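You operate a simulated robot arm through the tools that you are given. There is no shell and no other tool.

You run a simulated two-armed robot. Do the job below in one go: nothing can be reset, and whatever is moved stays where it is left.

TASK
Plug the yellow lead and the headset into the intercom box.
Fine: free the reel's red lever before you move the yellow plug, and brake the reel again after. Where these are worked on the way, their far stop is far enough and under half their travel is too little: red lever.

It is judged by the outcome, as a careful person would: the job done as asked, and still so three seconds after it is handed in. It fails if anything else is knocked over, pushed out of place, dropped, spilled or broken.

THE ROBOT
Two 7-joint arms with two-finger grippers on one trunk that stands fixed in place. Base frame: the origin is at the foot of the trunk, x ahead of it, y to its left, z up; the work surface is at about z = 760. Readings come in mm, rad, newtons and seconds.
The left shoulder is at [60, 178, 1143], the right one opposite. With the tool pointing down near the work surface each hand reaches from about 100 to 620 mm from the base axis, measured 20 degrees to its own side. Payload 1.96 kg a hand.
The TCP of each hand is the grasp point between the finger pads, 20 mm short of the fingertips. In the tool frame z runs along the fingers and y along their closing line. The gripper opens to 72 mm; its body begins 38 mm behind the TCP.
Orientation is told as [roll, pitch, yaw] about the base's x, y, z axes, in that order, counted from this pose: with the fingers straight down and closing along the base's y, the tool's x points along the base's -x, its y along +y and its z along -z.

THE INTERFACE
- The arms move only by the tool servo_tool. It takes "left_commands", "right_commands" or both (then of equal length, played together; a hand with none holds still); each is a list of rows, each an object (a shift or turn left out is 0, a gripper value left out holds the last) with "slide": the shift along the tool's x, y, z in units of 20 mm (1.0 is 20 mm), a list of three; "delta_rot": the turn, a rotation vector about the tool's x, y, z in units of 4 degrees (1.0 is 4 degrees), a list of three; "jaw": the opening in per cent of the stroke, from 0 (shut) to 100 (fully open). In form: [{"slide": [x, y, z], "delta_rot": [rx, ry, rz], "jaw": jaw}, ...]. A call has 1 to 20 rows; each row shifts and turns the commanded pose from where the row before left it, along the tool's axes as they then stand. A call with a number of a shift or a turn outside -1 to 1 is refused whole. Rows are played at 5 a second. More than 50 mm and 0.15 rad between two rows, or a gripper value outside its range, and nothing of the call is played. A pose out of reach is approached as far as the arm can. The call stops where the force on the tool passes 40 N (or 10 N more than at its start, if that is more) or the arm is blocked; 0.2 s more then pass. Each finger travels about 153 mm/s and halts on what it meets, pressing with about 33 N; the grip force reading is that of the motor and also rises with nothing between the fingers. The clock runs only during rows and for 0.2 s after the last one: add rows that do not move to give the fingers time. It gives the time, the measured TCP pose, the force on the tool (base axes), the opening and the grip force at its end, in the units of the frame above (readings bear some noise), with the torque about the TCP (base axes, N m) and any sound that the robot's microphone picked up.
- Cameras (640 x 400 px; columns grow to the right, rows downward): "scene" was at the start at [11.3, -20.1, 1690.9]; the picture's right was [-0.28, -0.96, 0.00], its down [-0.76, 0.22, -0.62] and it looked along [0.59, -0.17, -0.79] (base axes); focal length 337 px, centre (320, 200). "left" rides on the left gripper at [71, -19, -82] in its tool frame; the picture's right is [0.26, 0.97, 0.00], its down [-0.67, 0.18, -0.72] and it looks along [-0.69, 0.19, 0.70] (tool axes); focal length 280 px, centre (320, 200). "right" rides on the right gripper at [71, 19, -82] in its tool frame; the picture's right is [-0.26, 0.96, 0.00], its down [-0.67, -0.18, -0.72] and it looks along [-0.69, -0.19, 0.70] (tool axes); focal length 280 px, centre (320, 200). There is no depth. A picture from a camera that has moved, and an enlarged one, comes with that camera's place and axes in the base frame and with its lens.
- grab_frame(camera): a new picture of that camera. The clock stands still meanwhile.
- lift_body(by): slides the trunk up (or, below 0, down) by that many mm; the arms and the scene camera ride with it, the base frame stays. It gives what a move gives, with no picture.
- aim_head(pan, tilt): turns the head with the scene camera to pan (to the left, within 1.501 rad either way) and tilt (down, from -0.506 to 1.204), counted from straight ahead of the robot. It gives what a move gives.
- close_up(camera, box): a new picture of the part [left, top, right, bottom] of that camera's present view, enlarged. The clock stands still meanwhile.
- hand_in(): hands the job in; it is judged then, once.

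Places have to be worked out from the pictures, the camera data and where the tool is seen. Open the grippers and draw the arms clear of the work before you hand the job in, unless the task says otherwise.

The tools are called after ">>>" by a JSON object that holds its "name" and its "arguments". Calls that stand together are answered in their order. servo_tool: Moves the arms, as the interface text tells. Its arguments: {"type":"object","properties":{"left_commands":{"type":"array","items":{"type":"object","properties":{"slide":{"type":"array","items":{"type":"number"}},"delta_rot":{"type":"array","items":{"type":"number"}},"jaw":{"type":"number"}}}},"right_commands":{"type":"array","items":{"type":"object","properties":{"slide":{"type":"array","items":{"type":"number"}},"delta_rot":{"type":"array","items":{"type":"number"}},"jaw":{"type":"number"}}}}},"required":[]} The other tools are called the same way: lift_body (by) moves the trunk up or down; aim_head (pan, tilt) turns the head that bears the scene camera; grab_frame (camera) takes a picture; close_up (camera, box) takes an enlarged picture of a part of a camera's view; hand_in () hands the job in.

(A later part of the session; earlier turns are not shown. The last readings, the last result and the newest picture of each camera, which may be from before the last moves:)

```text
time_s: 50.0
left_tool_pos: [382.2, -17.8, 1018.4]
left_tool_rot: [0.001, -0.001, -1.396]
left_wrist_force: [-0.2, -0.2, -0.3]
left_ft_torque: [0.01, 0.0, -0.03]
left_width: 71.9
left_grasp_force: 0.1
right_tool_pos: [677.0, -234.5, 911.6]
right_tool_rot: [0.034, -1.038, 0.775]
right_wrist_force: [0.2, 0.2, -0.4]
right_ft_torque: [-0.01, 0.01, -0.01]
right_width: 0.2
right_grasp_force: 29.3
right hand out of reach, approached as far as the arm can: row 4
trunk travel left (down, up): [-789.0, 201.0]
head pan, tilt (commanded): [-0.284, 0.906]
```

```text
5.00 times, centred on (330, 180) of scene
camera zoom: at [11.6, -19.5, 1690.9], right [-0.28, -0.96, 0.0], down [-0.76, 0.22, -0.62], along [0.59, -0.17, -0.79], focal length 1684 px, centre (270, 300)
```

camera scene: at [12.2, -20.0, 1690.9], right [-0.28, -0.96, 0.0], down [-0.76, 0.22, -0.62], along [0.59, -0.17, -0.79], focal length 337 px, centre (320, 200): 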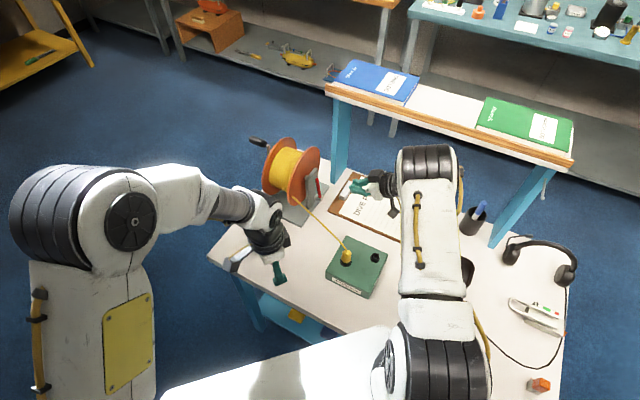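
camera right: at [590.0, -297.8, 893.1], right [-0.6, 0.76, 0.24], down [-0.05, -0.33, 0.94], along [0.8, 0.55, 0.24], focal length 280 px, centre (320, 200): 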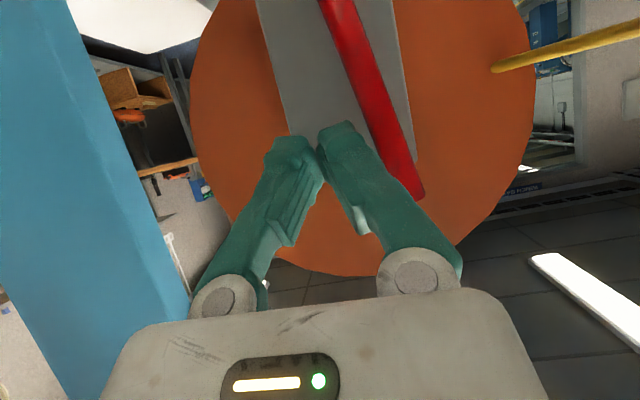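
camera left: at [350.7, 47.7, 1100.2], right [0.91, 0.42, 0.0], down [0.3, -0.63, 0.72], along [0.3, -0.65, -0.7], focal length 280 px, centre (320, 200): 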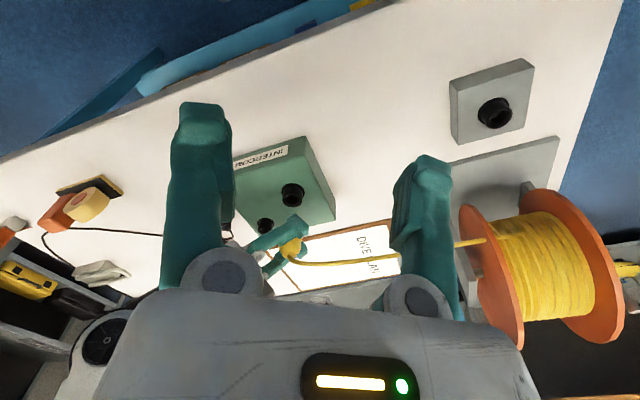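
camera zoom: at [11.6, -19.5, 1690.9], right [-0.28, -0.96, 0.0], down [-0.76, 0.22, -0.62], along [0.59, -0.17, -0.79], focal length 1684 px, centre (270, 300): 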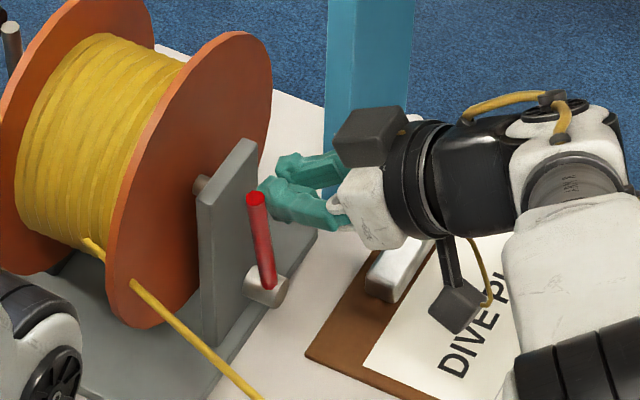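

Row 4 hit the arm's reach limit at (677, -234, 912), leaving the fingertips only just at the lever plane. I turn the yaw back by 14° about the TCP to gain reach.

>>> {"name": "servo_tool", "arguments": {"right_commands": [{"delta_rot": [0.862, -0.017, 0.507]}, {"delta_rot": [0.862, -0.017, 0.507]}, {"delta_rot": [0.862, -0.017, 0.507]}, {"delta_rot": [0.431, -0.008, 0.254]}]}}

>>> {"name": "grab_frame", "arguments": {"camera": "right"}}

```text
time_s: 51.0
left_tool_pos: [382.8, -18.0, 1018.9]
left_tool_rot: [-0.002, -0.001, -1.397]
left_wrist_force: [0.2, -0.2, -0.4]
left_ft_torque: [0.02, 0.01, 0.01]
left_width: 71.9
left_grasp_force: 0.0
right_tool_pos: [675.6, -234.2, 911.3]
right_tool_rot: [0.032, -1.039, 0.53]
right_wrist_force: [-0.1, 0.5, 0.0]
right_ft_torque: [0.03, -0.01, -0.01]
right_width: 0.1
right_grasp_force: 29.8
trunk travel left (down, up): [-789.0, 201.0]
head pan, tilt (commanded): [-0.284, 0.906]
```

```text
taken
camera right: at [576.7, -274.3, 892.8], right [-0.4, 0.89, 0.24], down [-0.13, -0.31, 0.94], along [0.91, 0.34, 0.24], focal length 280 px, centre (320, 200)
```

right: 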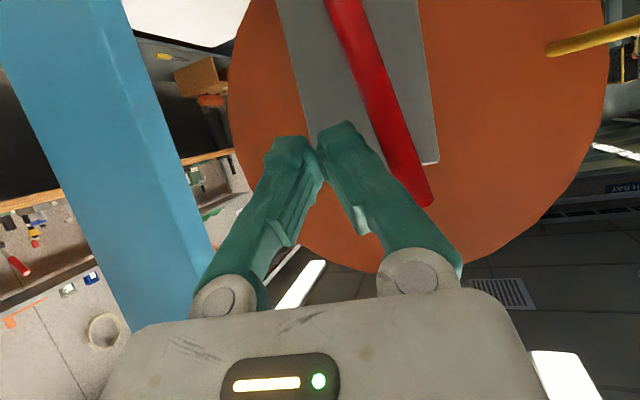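

Now I advance another 14 mm so the fingertips pass behind the lever plane, keeping slightly to its right.

>>> {"name": "servo_tool", "arguments": {"right_commands": [{"slide": [0, -0.1, 0.35]}, {"slide": [0, -0.05, 0.35]}]}}

>>> {"name": "grab_frame", "arguments": {"camera": "right"}}

>>> {"name": "close_up", "arguments": {"camera": "scene", "box": [280, 140, 380, 220]}}

```text
time_s: 51.6
left_tool_pos: [381.7, -18.0, 1018.7]
left_tool_rot: [0.0, 0.0, -1.398]
left_wrist_force: [0.5, -0.1, 0.5]
left_ft_torque: [0.03, 0.0, -0.01]
left_width: 72.2
left_grasp_force: 0.0
right_tool_pos: [688.6, -231.3, 904.9]
right_tool_rot: [0.032, -1.038, 0.53]
right_wrist_force: [-0.4, 0.1, -1.1]
right_ft_torque: [-0.01, 0.01, -0.01]
right_width: 0.0
right_grasp_force: 30.1
trunk travel left (down, up): [-789.0, 201.0]
head pan, tilt (commanded): [-0.284, 0.906]
```

```text
taken
camera right: at [589.1, -270.8, 885.8], right [-0.4, 0.89, 0.24], down [-0.13, -0.31, 0.94], along [0.91, 0.34, 0.24], focal length 280 px, centre (320, 200)
```

right: 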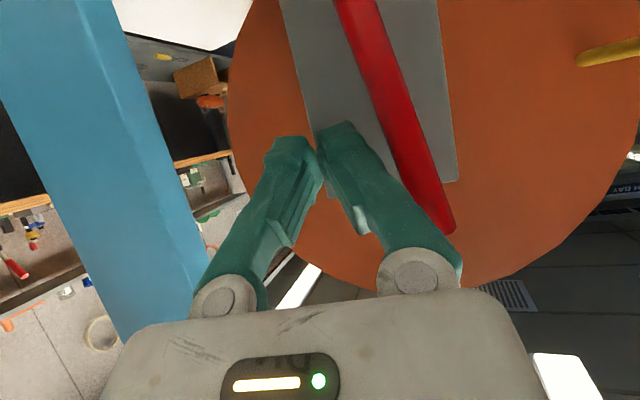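

```text
5.00 times, centred on (330, 180) of scene
camera zoom: at [11.7, -20.2, 1690.9], right [-0.28, -0.96, 0.0], down [-0.76, 0.22, -0.62], along [0.59, -0.17, -0.79], focal length 1684 px, centre (270, 300)
```

zoom: 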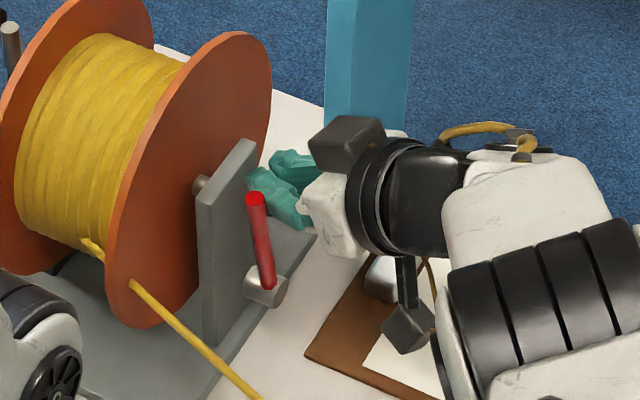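

The fingers are right of the lever and just past its plane. I push the lever back along its arc towards the braked side and check halfway.

>>> {"name": "servo_tool", "arguments": {"right_commands": [{"slide": [0.18, 0.617, -0.06]}, {"slide": [0.017, 0.39, -0.095]}, {"slide": [0.053, 0.399, -0.077]}, {"slide": [0.09, 0.389, -0.052]}, {"slide": [0.12, 0.388, -0.034]}, {"slide": [0.161, 0.373, -0.006]}]}}

>>> {"name": "grab_frame", "arguments": {"camera": "right"}}

>>> {"name": "close_up", "arguments": {"camera": "scene", "box": [270, 150, 370, 230]}}

```text
time_s: 53.0
left_tool_pos: [382.5, -18.5, 1018.5]
left_tool_rot: [-0.001, 0.001, -1.395]
left_wrist_force: [-0.2, 0.3, -0.7]
left_ft_torque: [0.03, -0.02, 0.01]
left_width: 72.1
left_grasp_force: 0.1
right_tool_pos: [651.9, -192.1, 898.8]
right_tool_rot: [0.034, -1.037, 0.529]
right_wrist_force: [0.8, -1.1, 0.8]
right_ft_torque: [-0.02, 0.03, 0.02]
right_width: 0.0
right_grasp_force: 29.0
trunk travel left (down, up): [-789.0, 201.0]
head pan, tilt (commanded): [-0.284, 0.906]
```

```text
taken
camera right: at [551.6, -231.9, 879.3], right [-0.4, 0.89, 0.24], down [-0.13, -0.31, 0.94], along [0.91, 0.34, 0.24], focal length 280 px, centre (320, 200)
```

right: 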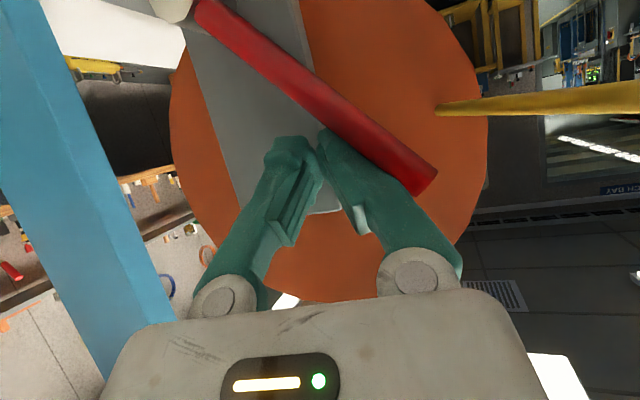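

```text
5.00 times, centred on (320, 190) of scene
camera zoom: at [11.5, -20.0, 1690.9], right [-0.28, -0.96, 0.0], down [-0.76, 0.22, -0.62], along [0.59, -0.17, -0.79], focal length 1684 px, centre (320, 250)
```

zoom: 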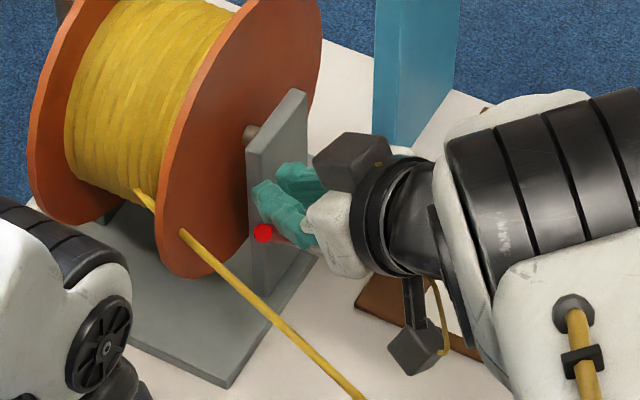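

The lever is about halfway back, with tiny forces. The cable passes close by the lever tip's end position, so I finish the last part of the arc gently.

>>> {"name": "servo_tool", "arguments": {"right_commands": [{"slide": [0.19, 0.358, 0.015]}, {"slide": [0.222, 0.338, 0.039]}, {"slide": [0.245, 0.318, 0.058]}]}}

>>> {"name": "grab_frame", "arguments": {"camera": "right"}}

>>> {"name": "close_up", "arguments": {"camera": "scene", "box": [270, 150, 370, 230]}}

```text
time_s: 53.9
left_tool_pos: [382.7, -18.0, 1018.5]
left_tool_rot: [0.0, 0.001, -1.398]
left_wrist_force: [0.3, 0.9, -0.3]
left_ft_torque: [-0.01, -0.02, 0.01]
left_width: 71.9
left_grasp_force: 0.0
right_tool_pos: [637.2, -177.0, 886.1]
right_tool_rot: [0.033, -1.038, 0.529]
right_wrist_force: [0.4, -0.3, -0.2]
right_ft_torque: [0.01, -0.02, 0.01]
right_width: 0.2
right_grasp_force: 29.9
trunk travel left (down, up): [-789.0, 201.0]
head pan, tilt (commanded): [-0.284, 0.906]
```

```text
taken
camera right: at [536.8, -218.0, 867.2], right [-0.4, 0.89, 0.24], down [-0.13, -0.31, 0.94], along [0.91, 0.34, 0.24], focal length 280 px, centre (320, 200)
```

right: 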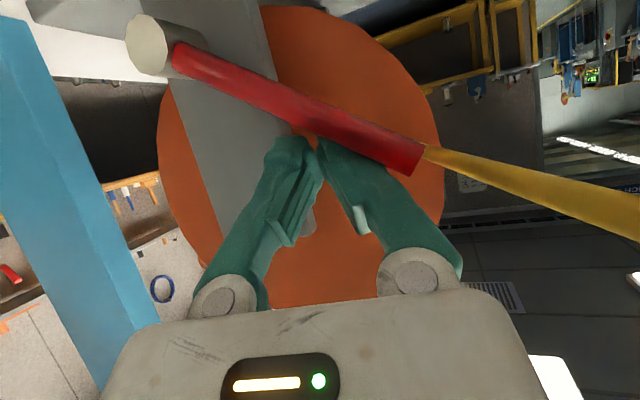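

```text
5.00 times, centred on (320, 190) of scene
camera zoom: at [11.5, -20.1, 1690.9], right [-0.28, -0.96, 0.0], down [-0.76, 0.22, -0.62], along [0.59, -0.17, -0.79], focal length 1684 px, centre (320, 250)
```

zoom: 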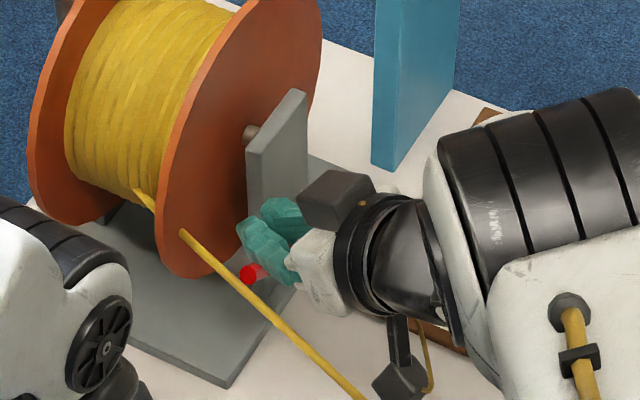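

The force is still negligible and the lever is at around 36°. I continue to the stop.

>>> {"name": "servo_tool", "arguments": {"right_commands": [{"slide": [0.276, 0.293, 0.083]}, {"slide": [0.293, 0.258, 0.102]}]}}

>>> {"name": "grab_frame", "arguments": {"camera": "right"}}

>>> {"name": "close_up", "arguments": {"camera": "scene", "box": [270, 150, 370, 230]}}

```text
time_s: 54.5
left_tool_pos: [382.0, -19.9, 1018.5]
left_tool_rot: [-0.001, 0.001, -1.395]
left_wrist_force: [0.3, -0.8, -0.9]
left_ft_torque: [0.01, 0.01, 0.02]
left_width: 72.3
left_grasp_force: 0.2
right_tool_pos: [631.4, -171.0, 877.6]
right_tool_rot: [0.03, -1.047, 0.532]
right_wrist_force: [13.4, -5.8, 18.8]
right_ft_torque: [0.09, -0.13, -0.15]
right_width: 0.1
right_grasp_force: 29.3
trunk travel left (down, up): [-789.0, 201.0]
head pan, tilt (commanded): [-0.284, 0.906]
```

```text
taken
camera right: at [531.4, -210.5, 857.7], right [-0.4, 0.89, 0.24], down [-0.14, -0.32, 0.94], along [0.91, 0.34, 0.25], focal length 280 px, centre (320, 200)
```

right: 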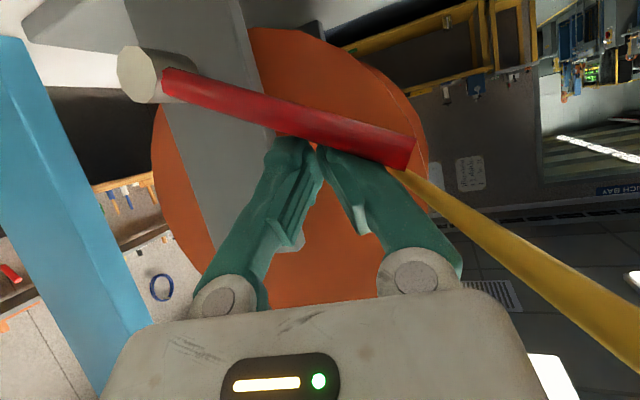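

```text
5.00 times, centred on (320, 190) of scene
camera zoom: at [11.3, -20.4, 1691.4], right [-0.28, -0.96, 0.0], down [-0.75, 0.22, -0.62], along [0.59, -0.17, -0.79], focal length 1684 px, centre (320, 250)
```

zoom: 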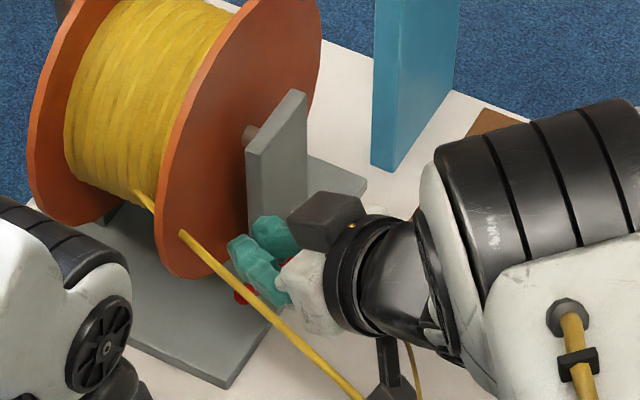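

The hand now feels about 24 N against the push, in the lever's swing direction, and the lever tip is back at its original place: it is at the brake stop. I lift off it up and to the right, then retreat along the tool axis away from the cable.

>>> {"name": "servo_tool", "arguments": {"right_commands": [{"slide": [-0.57, -0.38, -0.23]}, {"slide": [-0.3, -0.4, -0.4]}, {"slide": [0, -0.25, -0.9]}, {"slide": [0, -0.25, -0.9]}, {"slide": [0, -0.25, -0.9]}, {"slide": [0, -0.25, -0.9]}]}}

>>> {"name": "close_up", "arguments": {"camera": "scene", "box": [260, 150, 400, 290]}}

>>> {"name": "grab_frame", "arguments": {"camera": "right"}}

```text
time_s: 55.9
left_tool_pos: [381.3, -19.1, 1018.1]
left_tool_rot: [-0.001, 0.0, -1.397]
left_wrist_force: [-1.0, 0.0, -0.2]
left_ft_torque: [-0.02, -0.02, 0.0]
left_width: 72.2
left_grasp_force: 0.1
right_tool_pos: [592.8, -237.3, 934.8]
right_tool_rot: [0.031, -1.037, 0.53]
right_wrist_force: [0.1, -1.0, 0.2]
right_ft_torque: [0.02, -0.01, -0.02]
right_width: 0.1
right_grasp_force: 29.5
trunk travel left (down, up): [-789.0, 201.0]
head pan, tilt (commanded): [-0.284, 0.906]
```

```text
2.86 times, centred on (330, 220) of scene
camera zoom: at [10.8, -20.4, 1690.9], right [-0.28, -0.96, 0.0], down [-0.75, 0.22, -0.62], along [0.59, -0.17, -0.79], focal length 962 px, centre (291, 143)
```

zoom: 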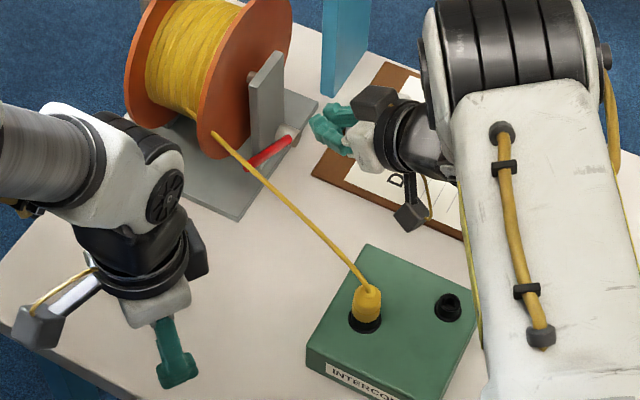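

```text
taken
camera right: at [492.3, -276.8, 914.4], right [-0.4, 0.89, 0.24], down [-0.13, -0.31, 0.94], along [0.91, 0.34, 0.24], focal length 280 px, centre (320, 200)
```

right: 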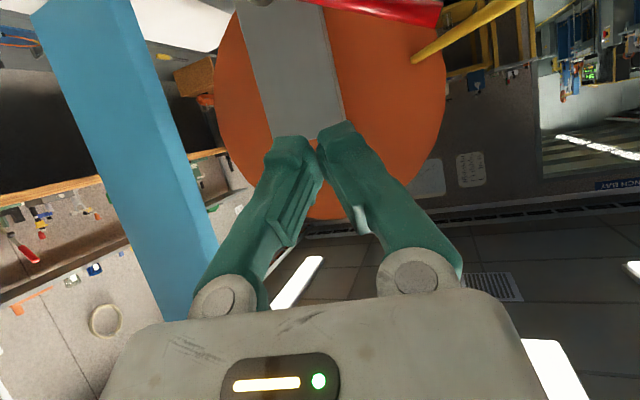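

The lever lies back in its old place. I compare it with the first close-up of the same region, and look at the headset plug.

>>> {"name": "close_up", "arguments": {"camera": "scene", "box": [280, 160, 344, 220]}}

>>> {"name": "close_up", "arguments": {"camera": "left", "box": [150, 130, 350, 290]}}

```text
6.67 times, centred on (312, 190) of scene
camera zoom: at [10.8, -20.4, 1690.9], right [-0.28, -0.96, 0.0], down [-0.75, 0.22, -0.62], along [0.59, -0.17, -0.79], focal length 2246 px, centre (373, 267)
```

zoom: 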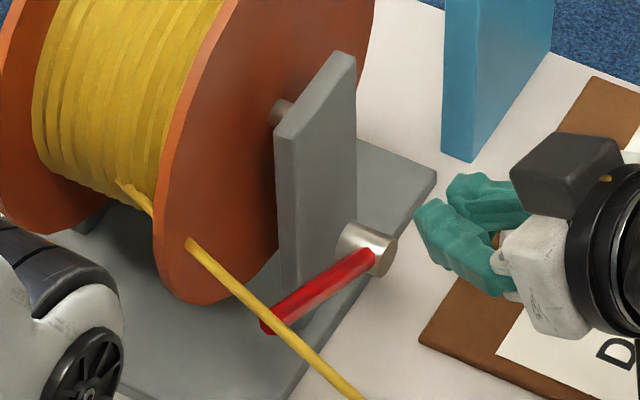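

```text
2.50 times, centred on (250, 210) of left
camera zoom: at [350.2, 47.5, 1100.3], right [0.91, 0.43, 0.0], down [0.3, -0.63, 0.72], along [0.3, -0.65, -0.7], focal length 701 px, centre (495, 175)
```

zoom: 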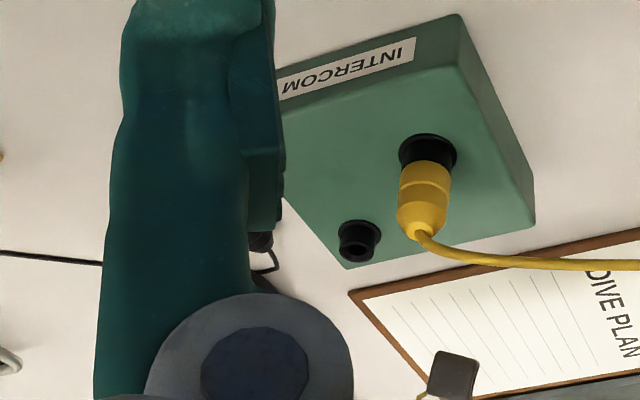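

The lever matches its first picture exactly, so the reel is braked again and the yellow lead is in. Next is the headset plug, lying at about (354, -384, 772) with its tip pointing along (-0.72, 0.70). I retreat the right hand up and back from the reel.

>>> {"name": "servo_tool", "arguments": {"right_commands": [{"slide": [0.087, -0.069, -0.933]}, {"slide": [0.087, -0.069, -0.933]}, {"slide": [0.087, -0.069, -0.933]}, {"slide": [0.087, -0.069, -0.933]}, {"slide": [0.087, -0.069, -0.933]}, {"slide": [0.087, -0.069, -0.933]}, {"slide": [0.087, -0.069, -0.933]}, {"slide": [0.087, -0.069, -0.933]}, {"slide": [0.087, -0.069, -0.933]}, {"slide": [0.087, -0.069, -0.933]}, {"slide": [0.087, -0.069, -0.933]}, {"slide": [0.087, -0.069, -0.933]}]}}

>>> {"name": "grab_frame", "arguments": {"camera": "scene"}}

```text
time_s: 58.5
left_tool_pos: [381.0, -19.5, 1018.9]
left_tool_rot: [0.001, 0.001, -1.396]
left_wrist_force: [-0.1, 0.0, -0.4]
left_ft_torque: [0.02, 0.01, -0.01]
left_width: 72.1
left_grasp_force: 0.0
right_tool_pos: [428.5, -358.8, 1031.0]
right_tool_rot: [0.032, -1.039, 0.529]
right_wrist_force: [-0.6, -0.1, -0.2]
right_ft_torque: [0.0, 0.01, 0.0]
right_width: 0.2
right_grasp_force: 29.8
trunk travel left (down, up): [-789.0, 201.0]
head pan, tilt (commanded): [-0.284, 0.906]
```

```text
taken
camera scene: at [10.6, -20.4, 1690.9], right [-0.28, -0.96, 0.0], down [-0.75, 0.22, -0.62], along [0.59, -0.17, -0.79], focal length 337 px, centre (320, 200)
```

scene: 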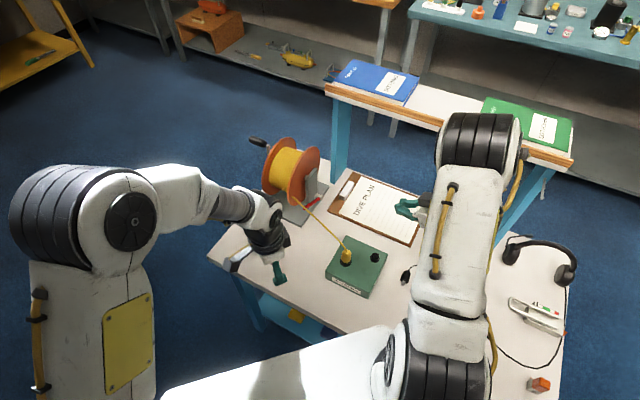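

The elbow is well above the shelf. I pitch the right hand back to pointing straight down and open the gripper.

>>> {"name": "servo_tool", "arguments": {"right_commands": [{"delta_rot": [0, 1, 0], "jaw": 100}, {"delta_rot": [0, 1, 0]}, {"delta_rot": [0, 1, 0]}, {"delta_rot": [0, 1, 0]}, {"delta_rot": [0, 1, 0]}, {"delta_rot": [0, 1, 0]}, {"delta_rot": [0, 1, 0]}, {"delta_rot": [0, 1, 0]}, {"delta_rot": [0, 1, 0]}, {"delta_rot": [0, 1, 0]}, {"delta_rot": [0, 1, 0]}, {"delta_rot": [0, 1, 0]}, {"delta_rot": [0, 1, 0]}, {"delta_rot": [0, 1, 0]}, {"delta_rot": [0, 1, 0]}]}}

>>> {"name": "servo_tool", "arguments": {"right_commands": [{"delta_rot": [0, 0, 1]}, {"delta_rot": [0, 0, 1]}, {"delta_rot": [0, 0, 1]}, {"delta_rot": [0, 0, 1]}, {"delta_rot": [0, 0, 1]}, {"delta_rot": [0, 0, 1]}, {"delta_rot": [0, 0, 1]}, {"delta_rot": [0, 0, 1]}, {"delta_rot": [0, 0, 1]}, {"delta_rot": [0, 0, 1]}, {"delta_rot": [0, 0, 1]}, {"delta_rot": [0, 0, 1]}, {"delta_rot": [0, 0, 1]}, {"delta_rot": [0, 0, 1]}, {"delta_rot": [0, 0, 1]}, {"delta_rot": [0, 0, 1]}, {"delta_rot": [0, 0, 1]}, {"delta_rot": [0, 0, 1]}, {"delta_rot": [0, 0, 0.6]}]}}

>>> {"name": "grab_frame", "arguments": {"camera": "right"}}

>>> {"name": "grab_frame", "arguments": {"camera": "scene"}}

```text
time_s: 61.6
left_tool_pos: [381.5, -17.7, 1018.7]
left_tool_rot: [0.0, 0.0, -1.396]
left_wrist_force: [-0.4, 0.6, 0.6]
left_ft_torque: [0.02, 0.02, 0.01]
left_width: 72.0
left_grasp_force: 0.0
right_tool_pos: [431.1, -358.4, 1027.4]
right_tool_rot: [0.015, 0.011, 0.557]
right_wrist_force: [-0.7, 0.6, 0.3]
right_ft_torque: [0.0, -0.03, -0.02]
right_width: 71.9
right_grasp_force: 0.1
trunk travel left (down, up): [-789.0, 201.0]
head pan, tilt (commanded): [-0.284, 0.906]
```

```text
time_s: 65.7
left_tool_pos: [381.8, -18.5, 1019.2]
left_tool_rot: [0.001, 0.001, -1.397]
left_wrist_force: [-1.0, 0.5, 0.1]
left_ft_torque: [0.0, 0.0, 0.0]
left_width: 71.9
left_grasp_force: 0.1
right_tool_pos: [430.1, -358.1, 1028.8]
right_tool_rot: [-0.004, 0.017, -0.742]
right_wrist_force: [-0.7, -0.2, 0.2]
right_ft_torque: [-0.04, 0.0, -0.04]
right_width: 72.2
right_grasp_force: 0.1
trunk travel left (down, up): [-789.0, 201.0]
head pan, tilt (commanded): [-0.284, 0.906]
```

```text
taken
camera right: at [393.2, -298.4, 1111.9], right [0.84, 0.54, -0.01], down [0.39, -0.6, 0.7], along [0.37, -0.6, -0.71], focal length 280 px, centre (320, 200)
```

right: 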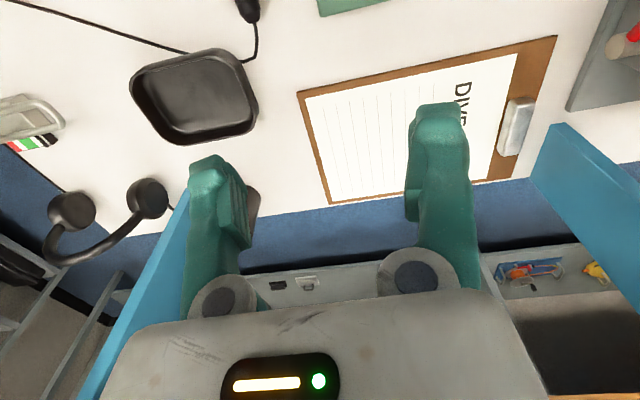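

```text
taken
camera scene: at [11.4, -20.1, 1690.9], right [-0.28, -0.96, 0.0], down [-0.76, 0.22, -0.62], along [0.59, -0.17, -0.79], focal length 337 px, centre (320, 200)
```

scene: 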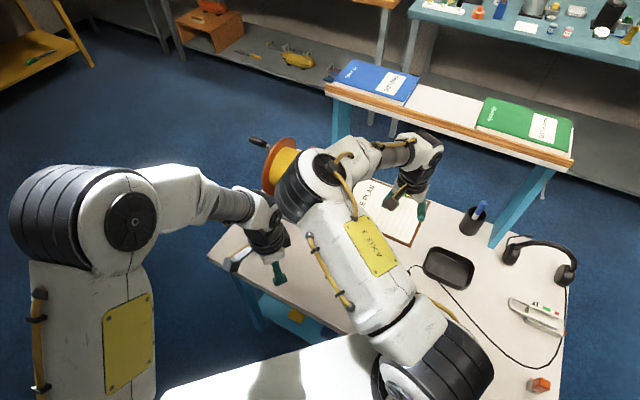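

Turning the right hand to yaw -42° swung its elbow inwards, near the left hand. I first draw the left hand well out to the left for safety.

>>> {"name": "servo_tool", "arguments": {"left_commands": [{"slide": [0.985, 0.173, 0]}, {"slide": [0.985, 0.173, 0]}, {"slide": [0.985, 0.173, 0]}, {"slide": [0.985, 0.173, 0]}, {"slide": [0.985, 0.173, 0]}, {"slide": [0.985, 0.173, 0]}, {"slide": [0.985, 0.173, 0]}, {"slide": [0.985, 0.173, 0]}, {"slide": [0.985, 0.173, 0]}, {"slide": [0.985, 0.173, 0]}, {"slide": [0.985, 0.173, 0]}, {"slide": [0.985, 0.173, 0]}, {"slide": [0.985, 0.173, 0]}]}}

>>> {"name": "grab_frame", "arguments": {"camera": "left"}}

>>> {"name": "grab_frame", "arguments": {"camera": "scene"}}

```text
time_s: 68.5
left_tool_pos: [380.1, 240.3, 1018.7]
left_tool_rot: [0.001, -0.001, -1.397]
left_wrist_force: [0.6, -0.4, 0.3]
left_ft_torque: [-0.03, -0.01, 0.01]
left_width: 72.0
left_grasp_force: 0.1
right_tool_pos: [429.2, -358.5, 1028.7]
right_tool_rot: [-0.005, 0.017, -0.74]
right_wrist_force: [0.5, 0.2, -0.2]
right_ft_torque: [-0.05, 0.04, -0.04]
right_width: 71.8
right_grasp_force: 0.0
trunk travel left (down, up): [-789.0, 201.0]
head pan, tilt (commanded): [-0.284, 0.906]
```

```text
taken
camera left: at [349.1, 307.0, 1100.3], right [0.91, 0.42, 0.0], down [0.3, -0.63, 0.72], along [0.3, -0.65, -0.7], focal length 280 px, centre (320, 200)
```

left: 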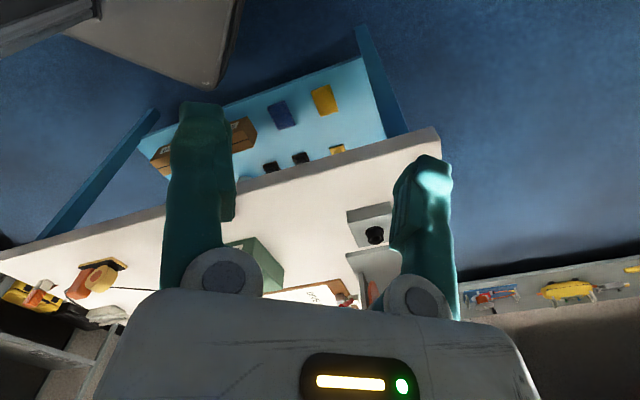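

```text
taken
camera scene: at [11.2, -19.2, 1690.9], right [-0.28, -0.96, 0.0], down [-0.76, 0.22, -0.62], along [0.59, -0.17, -0.79], focal length 337 px, centre (320, 200)
```

scene: 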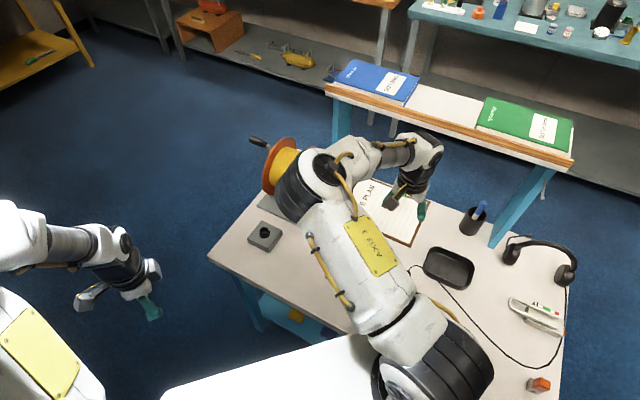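

The left hand is clear. I move the right hand to about 100 mm above the headset plug to see it between the fingers.

>>> {"name": "servo_tool", "arguments": {"right_commands": [{"slide": [0.234, -0.429, 0.93]}, {"slide": [0.234, -0.429, 0.93]}, {"slide": [0.234, -0.429, 0.93]}, {"slide": [0.234, -0.429, 0.93]}, {"slide": [0.234, -0.429, 0.93]}, {"slide": [0.234, -0.429, 0.93]}, {"slide": [0.234, -0.429, 0.93]}, {"slide": [0.234, -0.429, 0.93]}]}}

>>> {"name": "grab_frame", "arguments": {"camera": "right"}}

>>> {"name": "grab_frame", "arguments": {"camera": "scene"}}

```text
time_s: 70.2
left_tool_pos: [380.6, 240.1, 1020.0]
left_tool_rot: [0.0, -0.002, -1.396]
left_wrist_force: [0.2, 0.1, -0.7]
left_ft_torque: [-0.01, 0.01, 0.01]
left_width: 71.8
left_grasp_force: 0.0
right_tool_pos: [352.8, -380.2, 878.1]
right_tool_rot: [-0.004, 0.02, -0.743]
right_wrist_force: [-0.6, -0.5, 0.1]
right_ft_torque: [0.0, 0.0, -0.03]
right_width: 72.0
right_grasp_force: 0.0
trunk travel left (down, up): [-789.0, 201.0]
head pan, tilt (commanded): [-0.284, 0.906]
```

```text
taken
camera right: at [316.4, -319.7, 961.3], right [0.84, 0.54, -0.01], down [0.39, -0.6, 0.7], along [0.37, -0.6, -0.71], focal length 280 px, centre (320, 200)
```

right: 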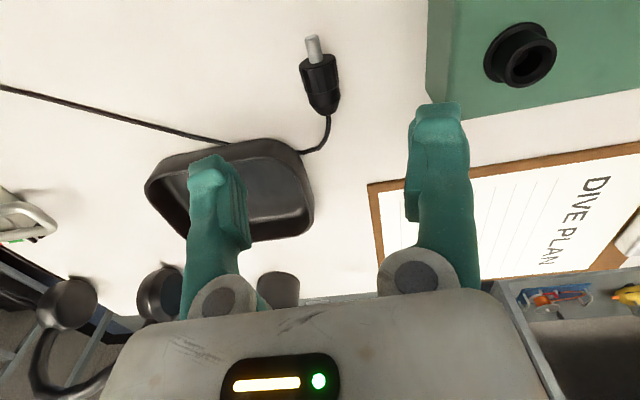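

```text
taken
camera scene: at [11.4, -20.6, 1690.9], right [-0.28, -0.96, 0.0], down [-0.76, 0.22, -0.62], along [0.59, -0.17, -0.79], focal length 337 px, centre (320, 200)
```

scene: 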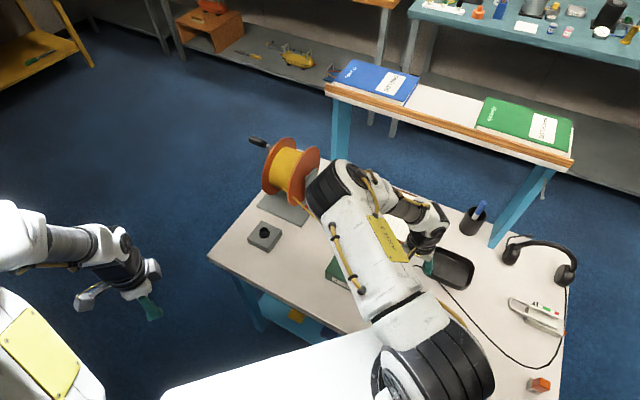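

The headset plug is well in view between the fingers. I zoom in to measure its axis and position.

>>> {"name": "close_up", "arguments": {"camera": "right", "box": [270, 10, 380, 150]}}

>>> {"name": "close_up", "arguments": {"camera": "right", "box": [420, 0, 640, 120]}}

```text
2.86 times, centred on (325, 80) of right
camera zoom: at [316.4, -319.7, 961.3], right [0.84, 0.54, -0.01], down [0.39, -0.6, 0.7], along [0.37, -0.6, -0.71], focal length 801 px, centre (306, 543)
```

zoom: 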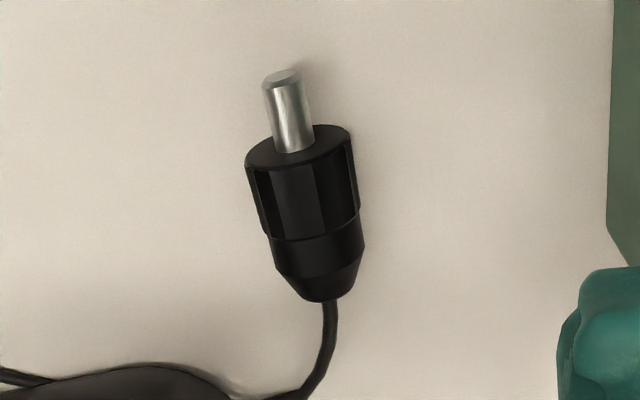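

```text
2.91 times, centred on (530, 60) of right
camera zoom: at [316.4, -319.7, 961.3], right [0.84, 0.54, -0.01], down [0.39, -0.6, 0.7], along [0.37, -0.6, -0.71], focal length 816 px, centre (-291, 607)
```

zoom: 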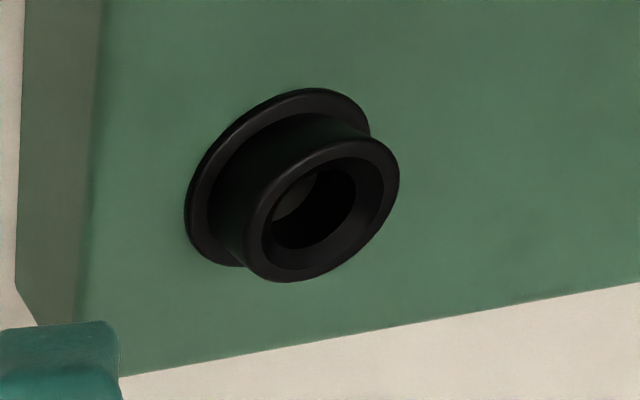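

The plug's axis lies along azimuth 133.5°, its body is 24 mm across, and the shoulder is at about (348, -373, 772). The small socket is near (420, -307). I align yaw to -46.5° and lean the hand back by 20°, so the hand will point 20° downward once the plug stands upright.

>>> {"name": "servo_tool", "arguments": {"right_commands": [{"delta_rot": [0, 0, 0.97]}, {"delta_rot": [0, 1, 0]}, {"delta_rot": [0, 1, 0]}, {"delta_rot": [0, 1, 0]}, {"delta_rot": [0, 1, 0]}, {"delta_rot": [0, 1, 0]}]}}

>>> {"name": "grab_frame", "arguments": {"camera": "right"}}

>>> {"name": "grab_frame", "arguments": {"camera": "scene"}}

```text
time_s: 71.7
left_tool_pos: [381.0, 240.2, 1019.2]
left_tool_rot: [-0.001, 0.0, -1.396]
left_wrist_force: [0.7, -0.5, -0.2]
left_ft_torque: [0.03, 0.0, 0.01]
left_width: 71.9
left_grasp_force: 0.0
right_tool_pos: [354.3, -382.7, 881.3]
right_tool_rot: [-0.005, 0.369, -0.811]
right_wrist_force: [0.2, -0.3, 0.0]
right_ft_torque: [0.0, 0.02, 0.01]
right_width: 71.9
right_grasp_force: 0.0
trunk travel left (down, up): [-789.0, 201.0]
head pan, tilt (commanded): [-0.284, 0.906]
```

```text
taken
camera right: at [343.6, -342.3, 982.9], right [0.87, 0.49, -0.1], down [0.48, -0.77, 0.43], along [0.13, -0.42, -0.9], focal length 280 px, centre (320, 200)
```

right: 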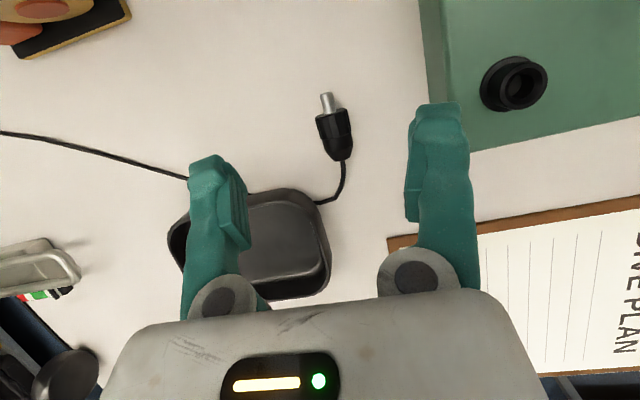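

```text
taken
camera scene: at [11.6, -20.4, 1690.9], right [-0.28, -0.96, 0.0], down [-0.76, 0.22, -0.62], along [0.59, -0.17, -0.79], focal length 337 px, centre (320, 200)
```

scene: 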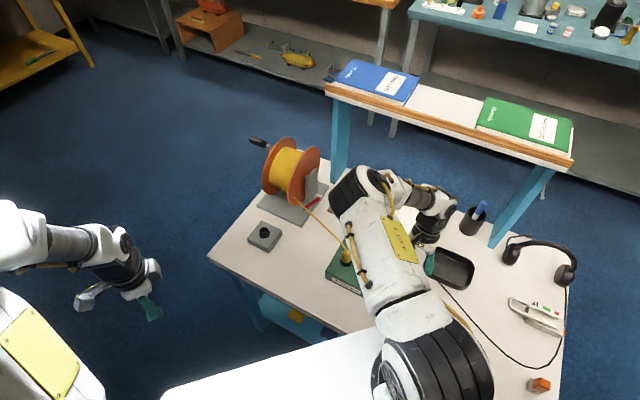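

The lean is reached without trouble. I zoom in to recheck the plug's axis from this pose before descending.

>>> {"name": "close_up", "arguments": {"camera": "right", "box": [280, 70, 400, 190]}}

```text
3.33 times, centred on (340, 130) of right
camera zoom: at [343.6, -342.3, 982.9], right [0.87, 0.49, -0.1], down [0.48, -0.77, 0.43], along [0.13, -0.42, -0.9], focal length 935 px, centre (253, 433)
```

zoom: 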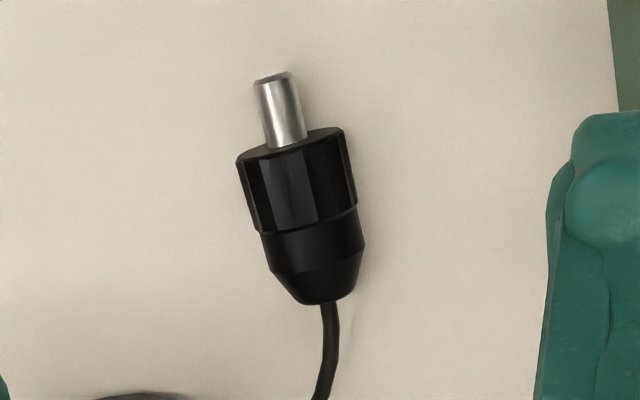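

The plug direction matches the tool to within half a degree. I set the jaw to about 48 mm and descend straight down to some 16 mm above the grasp height.

>>> {"name": "servo_tool", "arguments": {"right_commands": [{"slide": [-0.438, 0.014, 0.874], "jaw": 68}, {"slide": [-0.438, 0.014, 0.874]}, {"slide": [-0.438, 0.014, 0.874]}, {"slide": [-0.438, 0.014, 0.874]}]}}

>>> {"name": "grab_frame", "arguments": {"camera": "right"}}

```text
time_s: 72.7
left_tool_pos: [380.5, 239.8, 1018.4]
left_tool_rot: [0.0, 0.0, -1.397]
left_wrist_force: [0.3, 0.6, 0.1]
left_ft_torque: [-0.01, 0.02, -0.01]
left_width: 72.0
left_grasp_force: 0.0
right_tool_pos: [358.4, -387.0, 801.0]
right_tool_rot: [-0.006, 0.365, -0.81]
right_wrist_force: [-0.2, 0.3, 0.0]
right_ft_torque: [-0.03, 0.05, 0.0]
right_width: 49.1
right_grasp_force: 0.0
trunk travel left (down, up): [-789.0, 201.0]
head pan, tilt (commanded): [-0.284, 0.906]
```

```text
taken
camera right: at [347.2, -347.8, 904.7], right [0.87, 0.49, -0.1], down [0.48, -0.77, 0.43], along [0.13, -0.42, -0.9], focal length 280 px, centre (320, 200)
```

right: 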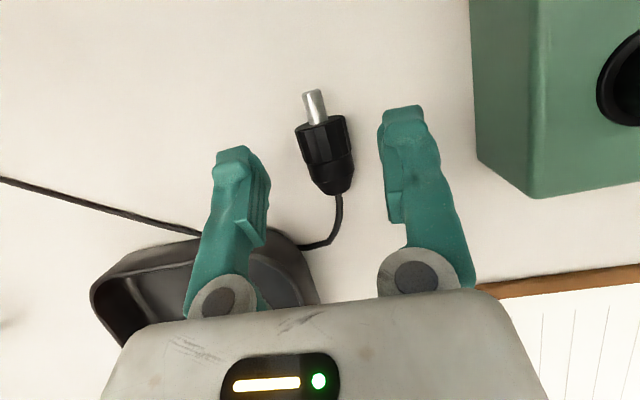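

The plug sits between the fingers, nearly centred. I go down the last 17 mm with a 1.5 mm sideways correction.

>>> {"name": "servo_tool", "arguments": {"right_commands": [{"slide": [-0.13, 0.028, 0.26]}, {"slide": [-0.13, 0.028, 0.26]}, {"slide": [-0.13, 0.028, 0.26]}]}}

>>> {"name": "grab_frame", "arguments": {"camera": "right"}}

```text
time_s: 73.5
left_tool_pos: [381.2, 239.8, 1019.8]
left_tool_rot: [0.001, 0.001, -1.397]
left_wrist_force: [-0.4, 0.5, -0.7]
left_ft_torque: [0.01, -0.01, -0.02]
left_width: 71.8
left_grasp_force: 0.0
right_tool_pos: [361.0, -386.9, 783.5]
right_tool_rot: [-0.005, 0.366, -0.811]
right_wrist_force: [0.7, 0.6, 0.0]
right_ft_torque: [-0.01, 0.01, -0.04]
right_width: 49.0
right_grasp_force: 0.1
trunk travel left (down, up): [-789.0, 201.0]
head pan, tilt (commanded): [-0.284, 0.906]
```

```text
taken
camera right: at [351.1, -348.2, 886.4], right [0.87, 0.49, -0.1], down [0.48, -0.77, 0.43], along [0.13, -0.42, -0.9], focal length 280 px, centre (320, 200)
```

right: 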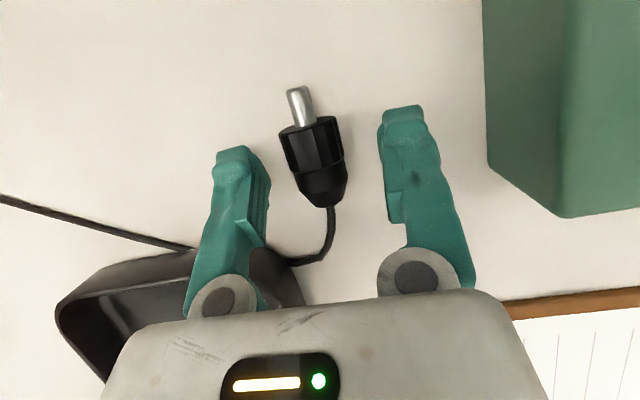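

No contact with the table, and the grip line falls about 15 mm behind the shoulder, as wanted. I nudge 1.2 mm sideways and close the gripper.

>>> {"name": "servo_tool", "arguments": {"right_commands": [{"slide": [0, -0.06, 0]}, {"jaw": 0}, {"slide": [0, 0, 0]}, {"slide": [0, 0, 0]}, {"slide": [0, 0, 0]}]}}

>>> {"name": "grab_frame", "arguments": {"camera": "right"}}

```text
time_s: 74.7
left_tool_pos: [379.8, 239.9, 1019.0]
left_tool_rot: [-0.001, 0.0, -1.397]
left_wrist_force: [-0.4, 0.2, -0.4]
left_ft_torque: [-0.02, 0.01, 0.02]
left_width: 71.7
left_grasp_force: 0.1
right_tool_pos: [360.2, -388.2, 784.9]
right_tool_rot: [-0.005, 0.367, -0.811]
right_wrist_force: [0.2, -1.2, -0.2]
right_ft_torque: [-0.01, 0.03, 0.02]
right_width: 21.4
right_grasp_force: 32.9
trunk travel left (down, up): [-789.0, 201.0]
head pan, tilt (commanded): [-0.284, 0.906]
```

```text
taken
camera right: at [350.6, -348.9, 886.7], right [0.87, 0.49, -0.1], down [0.48, -0.77, 0.43], along [0.13, -0.42, -0.9], focal length 280 px, centre (320, 200)
```

right: 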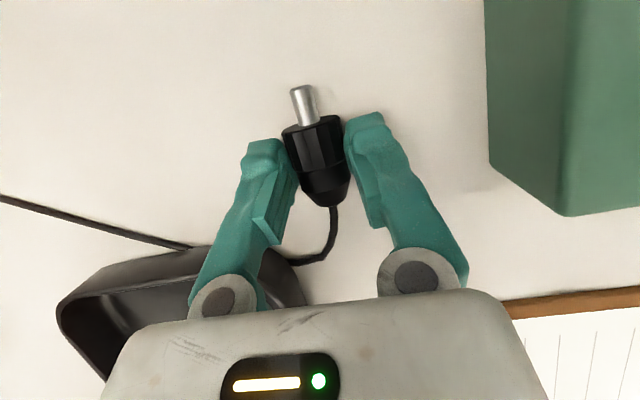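

The headset plug is gripped at 21 mm width with 33 N. I lift it 80 mm straight up.

>>> {"name": "servo_tool", "arguments": {"right_commands": [{"slide": [0.18, 0, -0.466]}, {"slide": [0.27, 0, -0.7]}, {"slide": [0.361, 0, -0.933]}, {"slide": [0.361, 0, -0.933]}, {"slide": [0.361, 0, -0.933]}]}}

>>> {"name": "grab_frame", "arguments": {"camera": "right"}}

>>> {"name": "grab_frame", "arguments": {"camera": "scene"}}

```text
time_s: 75.8
left_tool_pos: [380.3, 240.6, 1018.9]
left_tool_rot: [0.0, 0.0, -1.396]
left_wrist_force: [0.7, -0.2, 0.2]
left_ft_torque: [0.01, 0.0, -0.02]
left_width: 72.2
left_grasp_force: 0.0
right_tool_pos: [360.4, -390.0, 869.4]
right_tool_rot: [-0.005, 0.369, -0.81]
right_wrist_force: [-0.7, 0.1, -0.5]
right_ft_torque: [-0.02, 0.01, 0.0]
right_width: 21.2
right_grasp_force: 32.9
trunk travel left (down, up): [-789.0, 201.0]
head pan, tilt (commanded): [-0.284, 0.906]
```

```text
taken
camera right: at [350.0, -349.8, 971.8], right [0.87, 0.49, -0.1], down [0.48, -0.77, 0.43], along [0.13, -0.42, -0.9], focal length 280 px, centre (320, 200)
```

right: 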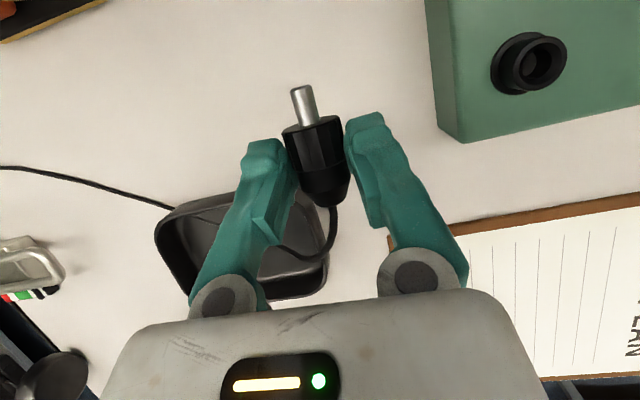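

```text
taken
camera scene: at [11.2, -19.7, 1690.9], right [-0.28, -0.96, 0.0], down [-0.75, 0.22, -0.62], along [0.59, -0.17, -0.79], focal length 337 px, centre (320, 200)
```

scene: 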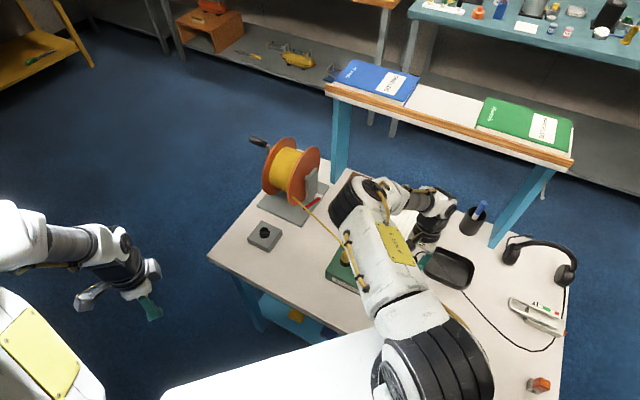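

The plug holds firmly. I yaw the hand +70° about the vertical while rising a little, to bring the arm back to its natural posture.

>>> {"name": "servo_tool", "arguments": {"right_commands": [{"slide": [0.09, 0, -0.233], "delta_rot": [0.361, 0, -0.933]}, {"slide": [0.09, 0, -0.233], "delta_rot": [0.361, 0, -0.933]}, {"slide": [0.09, 0, -0.233], "delta_rot": [0.361, 0, -0.933]}, {"slide": [0.09, 0, -0.233], "delta_rot": [0.361, 0, -0.933]}, {"slide": [0.09, 0, -0.233], "delta_rot": [0.361, 0, -0.933]}, {"slide": [0.09, 0, -0.233], "delta_rot": [0.361, 0, -0.933]}, {"slide": [0.09, 0, -0.233], "delta_rot": [0.361, 0, -0.933]}, {"slide": [0.09, 0, -0.233], "delta_rot": [0.361, 0, -0.933]}, {"slide": [0.09, 0, -0.233], "delta_rot": [0.361, 0, -0.933]}, {"slide": [0.09, 0, -0.233], "delta_rot": [0.361, 0, -0.933]}, {"slide": [0.09, 0, -0.233], "delta_rot": [0.361, 0, -0.933]}, {"slide": [0.09, 0, -0.233], "delta_rot": [0.361, 0, -0.933]}, {"slide": [0.09, 0, -0.233], "delta_rot": [0.361, 0, -0.933]}, {"slide": [0.09, 0, -0.233], "delta_rot": [0.361, 0, -0.933]}, {"slide": [0.09, 0, -0.233], "delta_rot": [0.361, 0, -0.933]}, {"slide": [0.09, 0, -0.233], "delta_rot": [0.361, 0, -0.933]}, {"slide": [0.09, 0, -0.233], "delta_rot": [0.361, 0, -0.933]}]}}

>>> {"name": "grab_frame", "arguments": {"camera": "right"}}

>>> {"name": "grab_frame", "arguments": {"camera": "scene"}}

```text
time_s: 79.5
left_tool_pos: [381.1, 239.4, 1019.2]
left_tool_rot: [-0.001, -0.001, -1.398]
left_wrist_force: [0.5, 0.3, 0.0]
left_ft_torque: [0.0, 0.01, 0.0]
left_width: 71.7
left_grasp_force: 0.1
right_tool_pos: [361.6, -387.1, 955.0]
right_tool_rot: [-0.004, 0.374, 0.377]
right_wrist_force: [0.2, 0.8, -0.7]
right_ft_torque: [0.0, 0.04, 0.04]
right_width: 21.4
right_grasp_force: 33.2
trunk travel left (down, up): [-789.0, 201.0]
head pan, tilt (commanded): [-0.284, 0.906]
```

```text
taken
camera right: at [321.3, -382.6, 1057.1], right [-0.13, 0.99, -0.1], down [0.89, 0.16, 0.42], along [0.43, -0.03, -0.9], focal length 280 px, centre (320, 200)
```

right: 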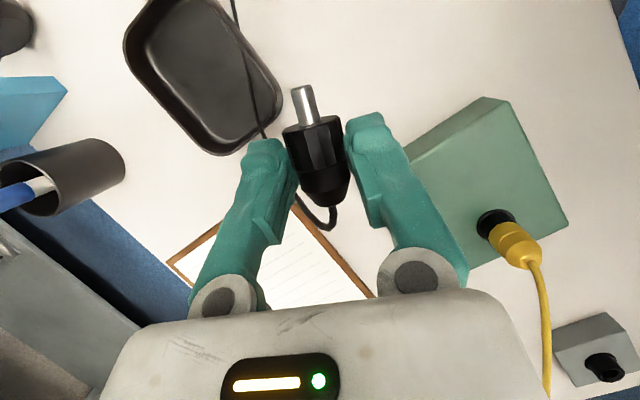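

```text
taken
camera scene: at [11.2, -19.7, 1690.9], right [-0.28, -0.96, 0.0], down [-0.76, 0.22, -0.62], along [0.59, -0.17, -0.79], focal length 337 px, centre (320, 200)
```

scene: 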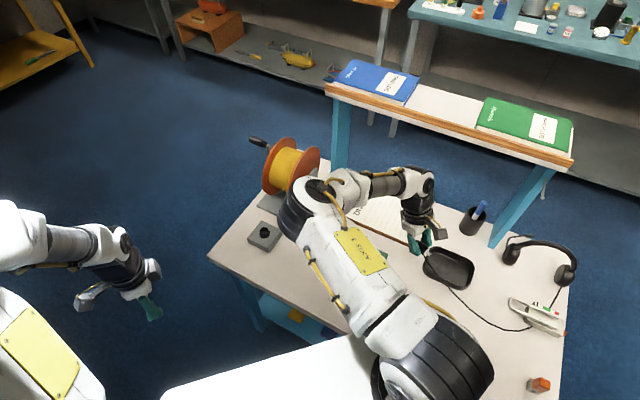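

The yaw is done and the plug is stable in the fingers. Now I pitch the hand in two halves so that the plug's pin turns to point down.

>>> {"name": "servo_tool", "arguments": {"right_commands": [{"delta_rot": [0, -1, 0]}, {"delta_rot": [0, -1, 0]}, {"delta_rot": [0, -1, 0]}, {"delta_rot": [0, -1, 0]}, {"delta_rot": [0, -1, 0]}, {"delta_rot": [0, -1, 0]}, {"delta_rot": [0, -1, 0]}, {"delta_rot": [0, -1, 0]}, {"delta_rot": [0, -1, 0]}, {"delta_rot": [0, -1, 0]}, {"delta_rot": [0, -1, 0]}]}}

>>> {"name": "grab_frame", "arguments": {"camera": "scene"}}

```text
time_s: 81.8
left_tool_pos: [380.6, 240.4, 1019.2]
left_tool_rot: [0.0, -0.001, -1.396]
left_wrist_force: [-0.5, 0.0, -0.5]
left_ft_torque: [0.02, 0.0, 0.03]
left_width: 72.1
left_grasp_force: 0.0
right_tool_pos: [361.6, -388.5, 956.0]
right_tool_rot: [-0.003, -0.397, 0.38]
right_wrist_force: [0.2, 0.4, -0.2]
right_ft_torque: [0.02, 0.0, -0.01]
right_width: 21.8
right_grasp_force: 33.0
trunk travel left (down, up): [-789.0, 201.0]
head pan, tilt (commanded): [-0.284, 0.906]
```

```text
taken
camera scene: at [11.2, -20.6, 1690.9], right [-0.28, -0.96, 0.0], down [-0.75, 0.22, -0.62], along [0.59, -0.17, -0.79], focal length 337 px, centre (320, 200)
```

scene: 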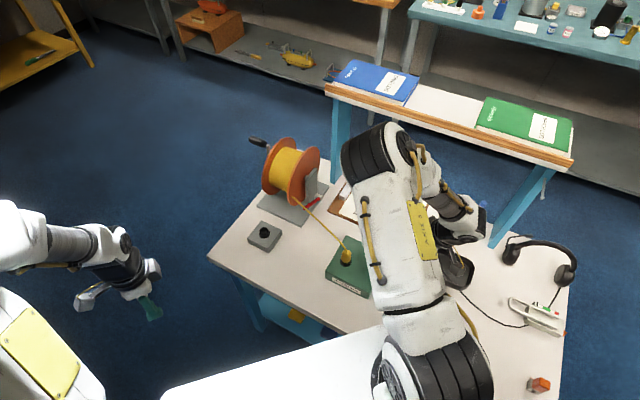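

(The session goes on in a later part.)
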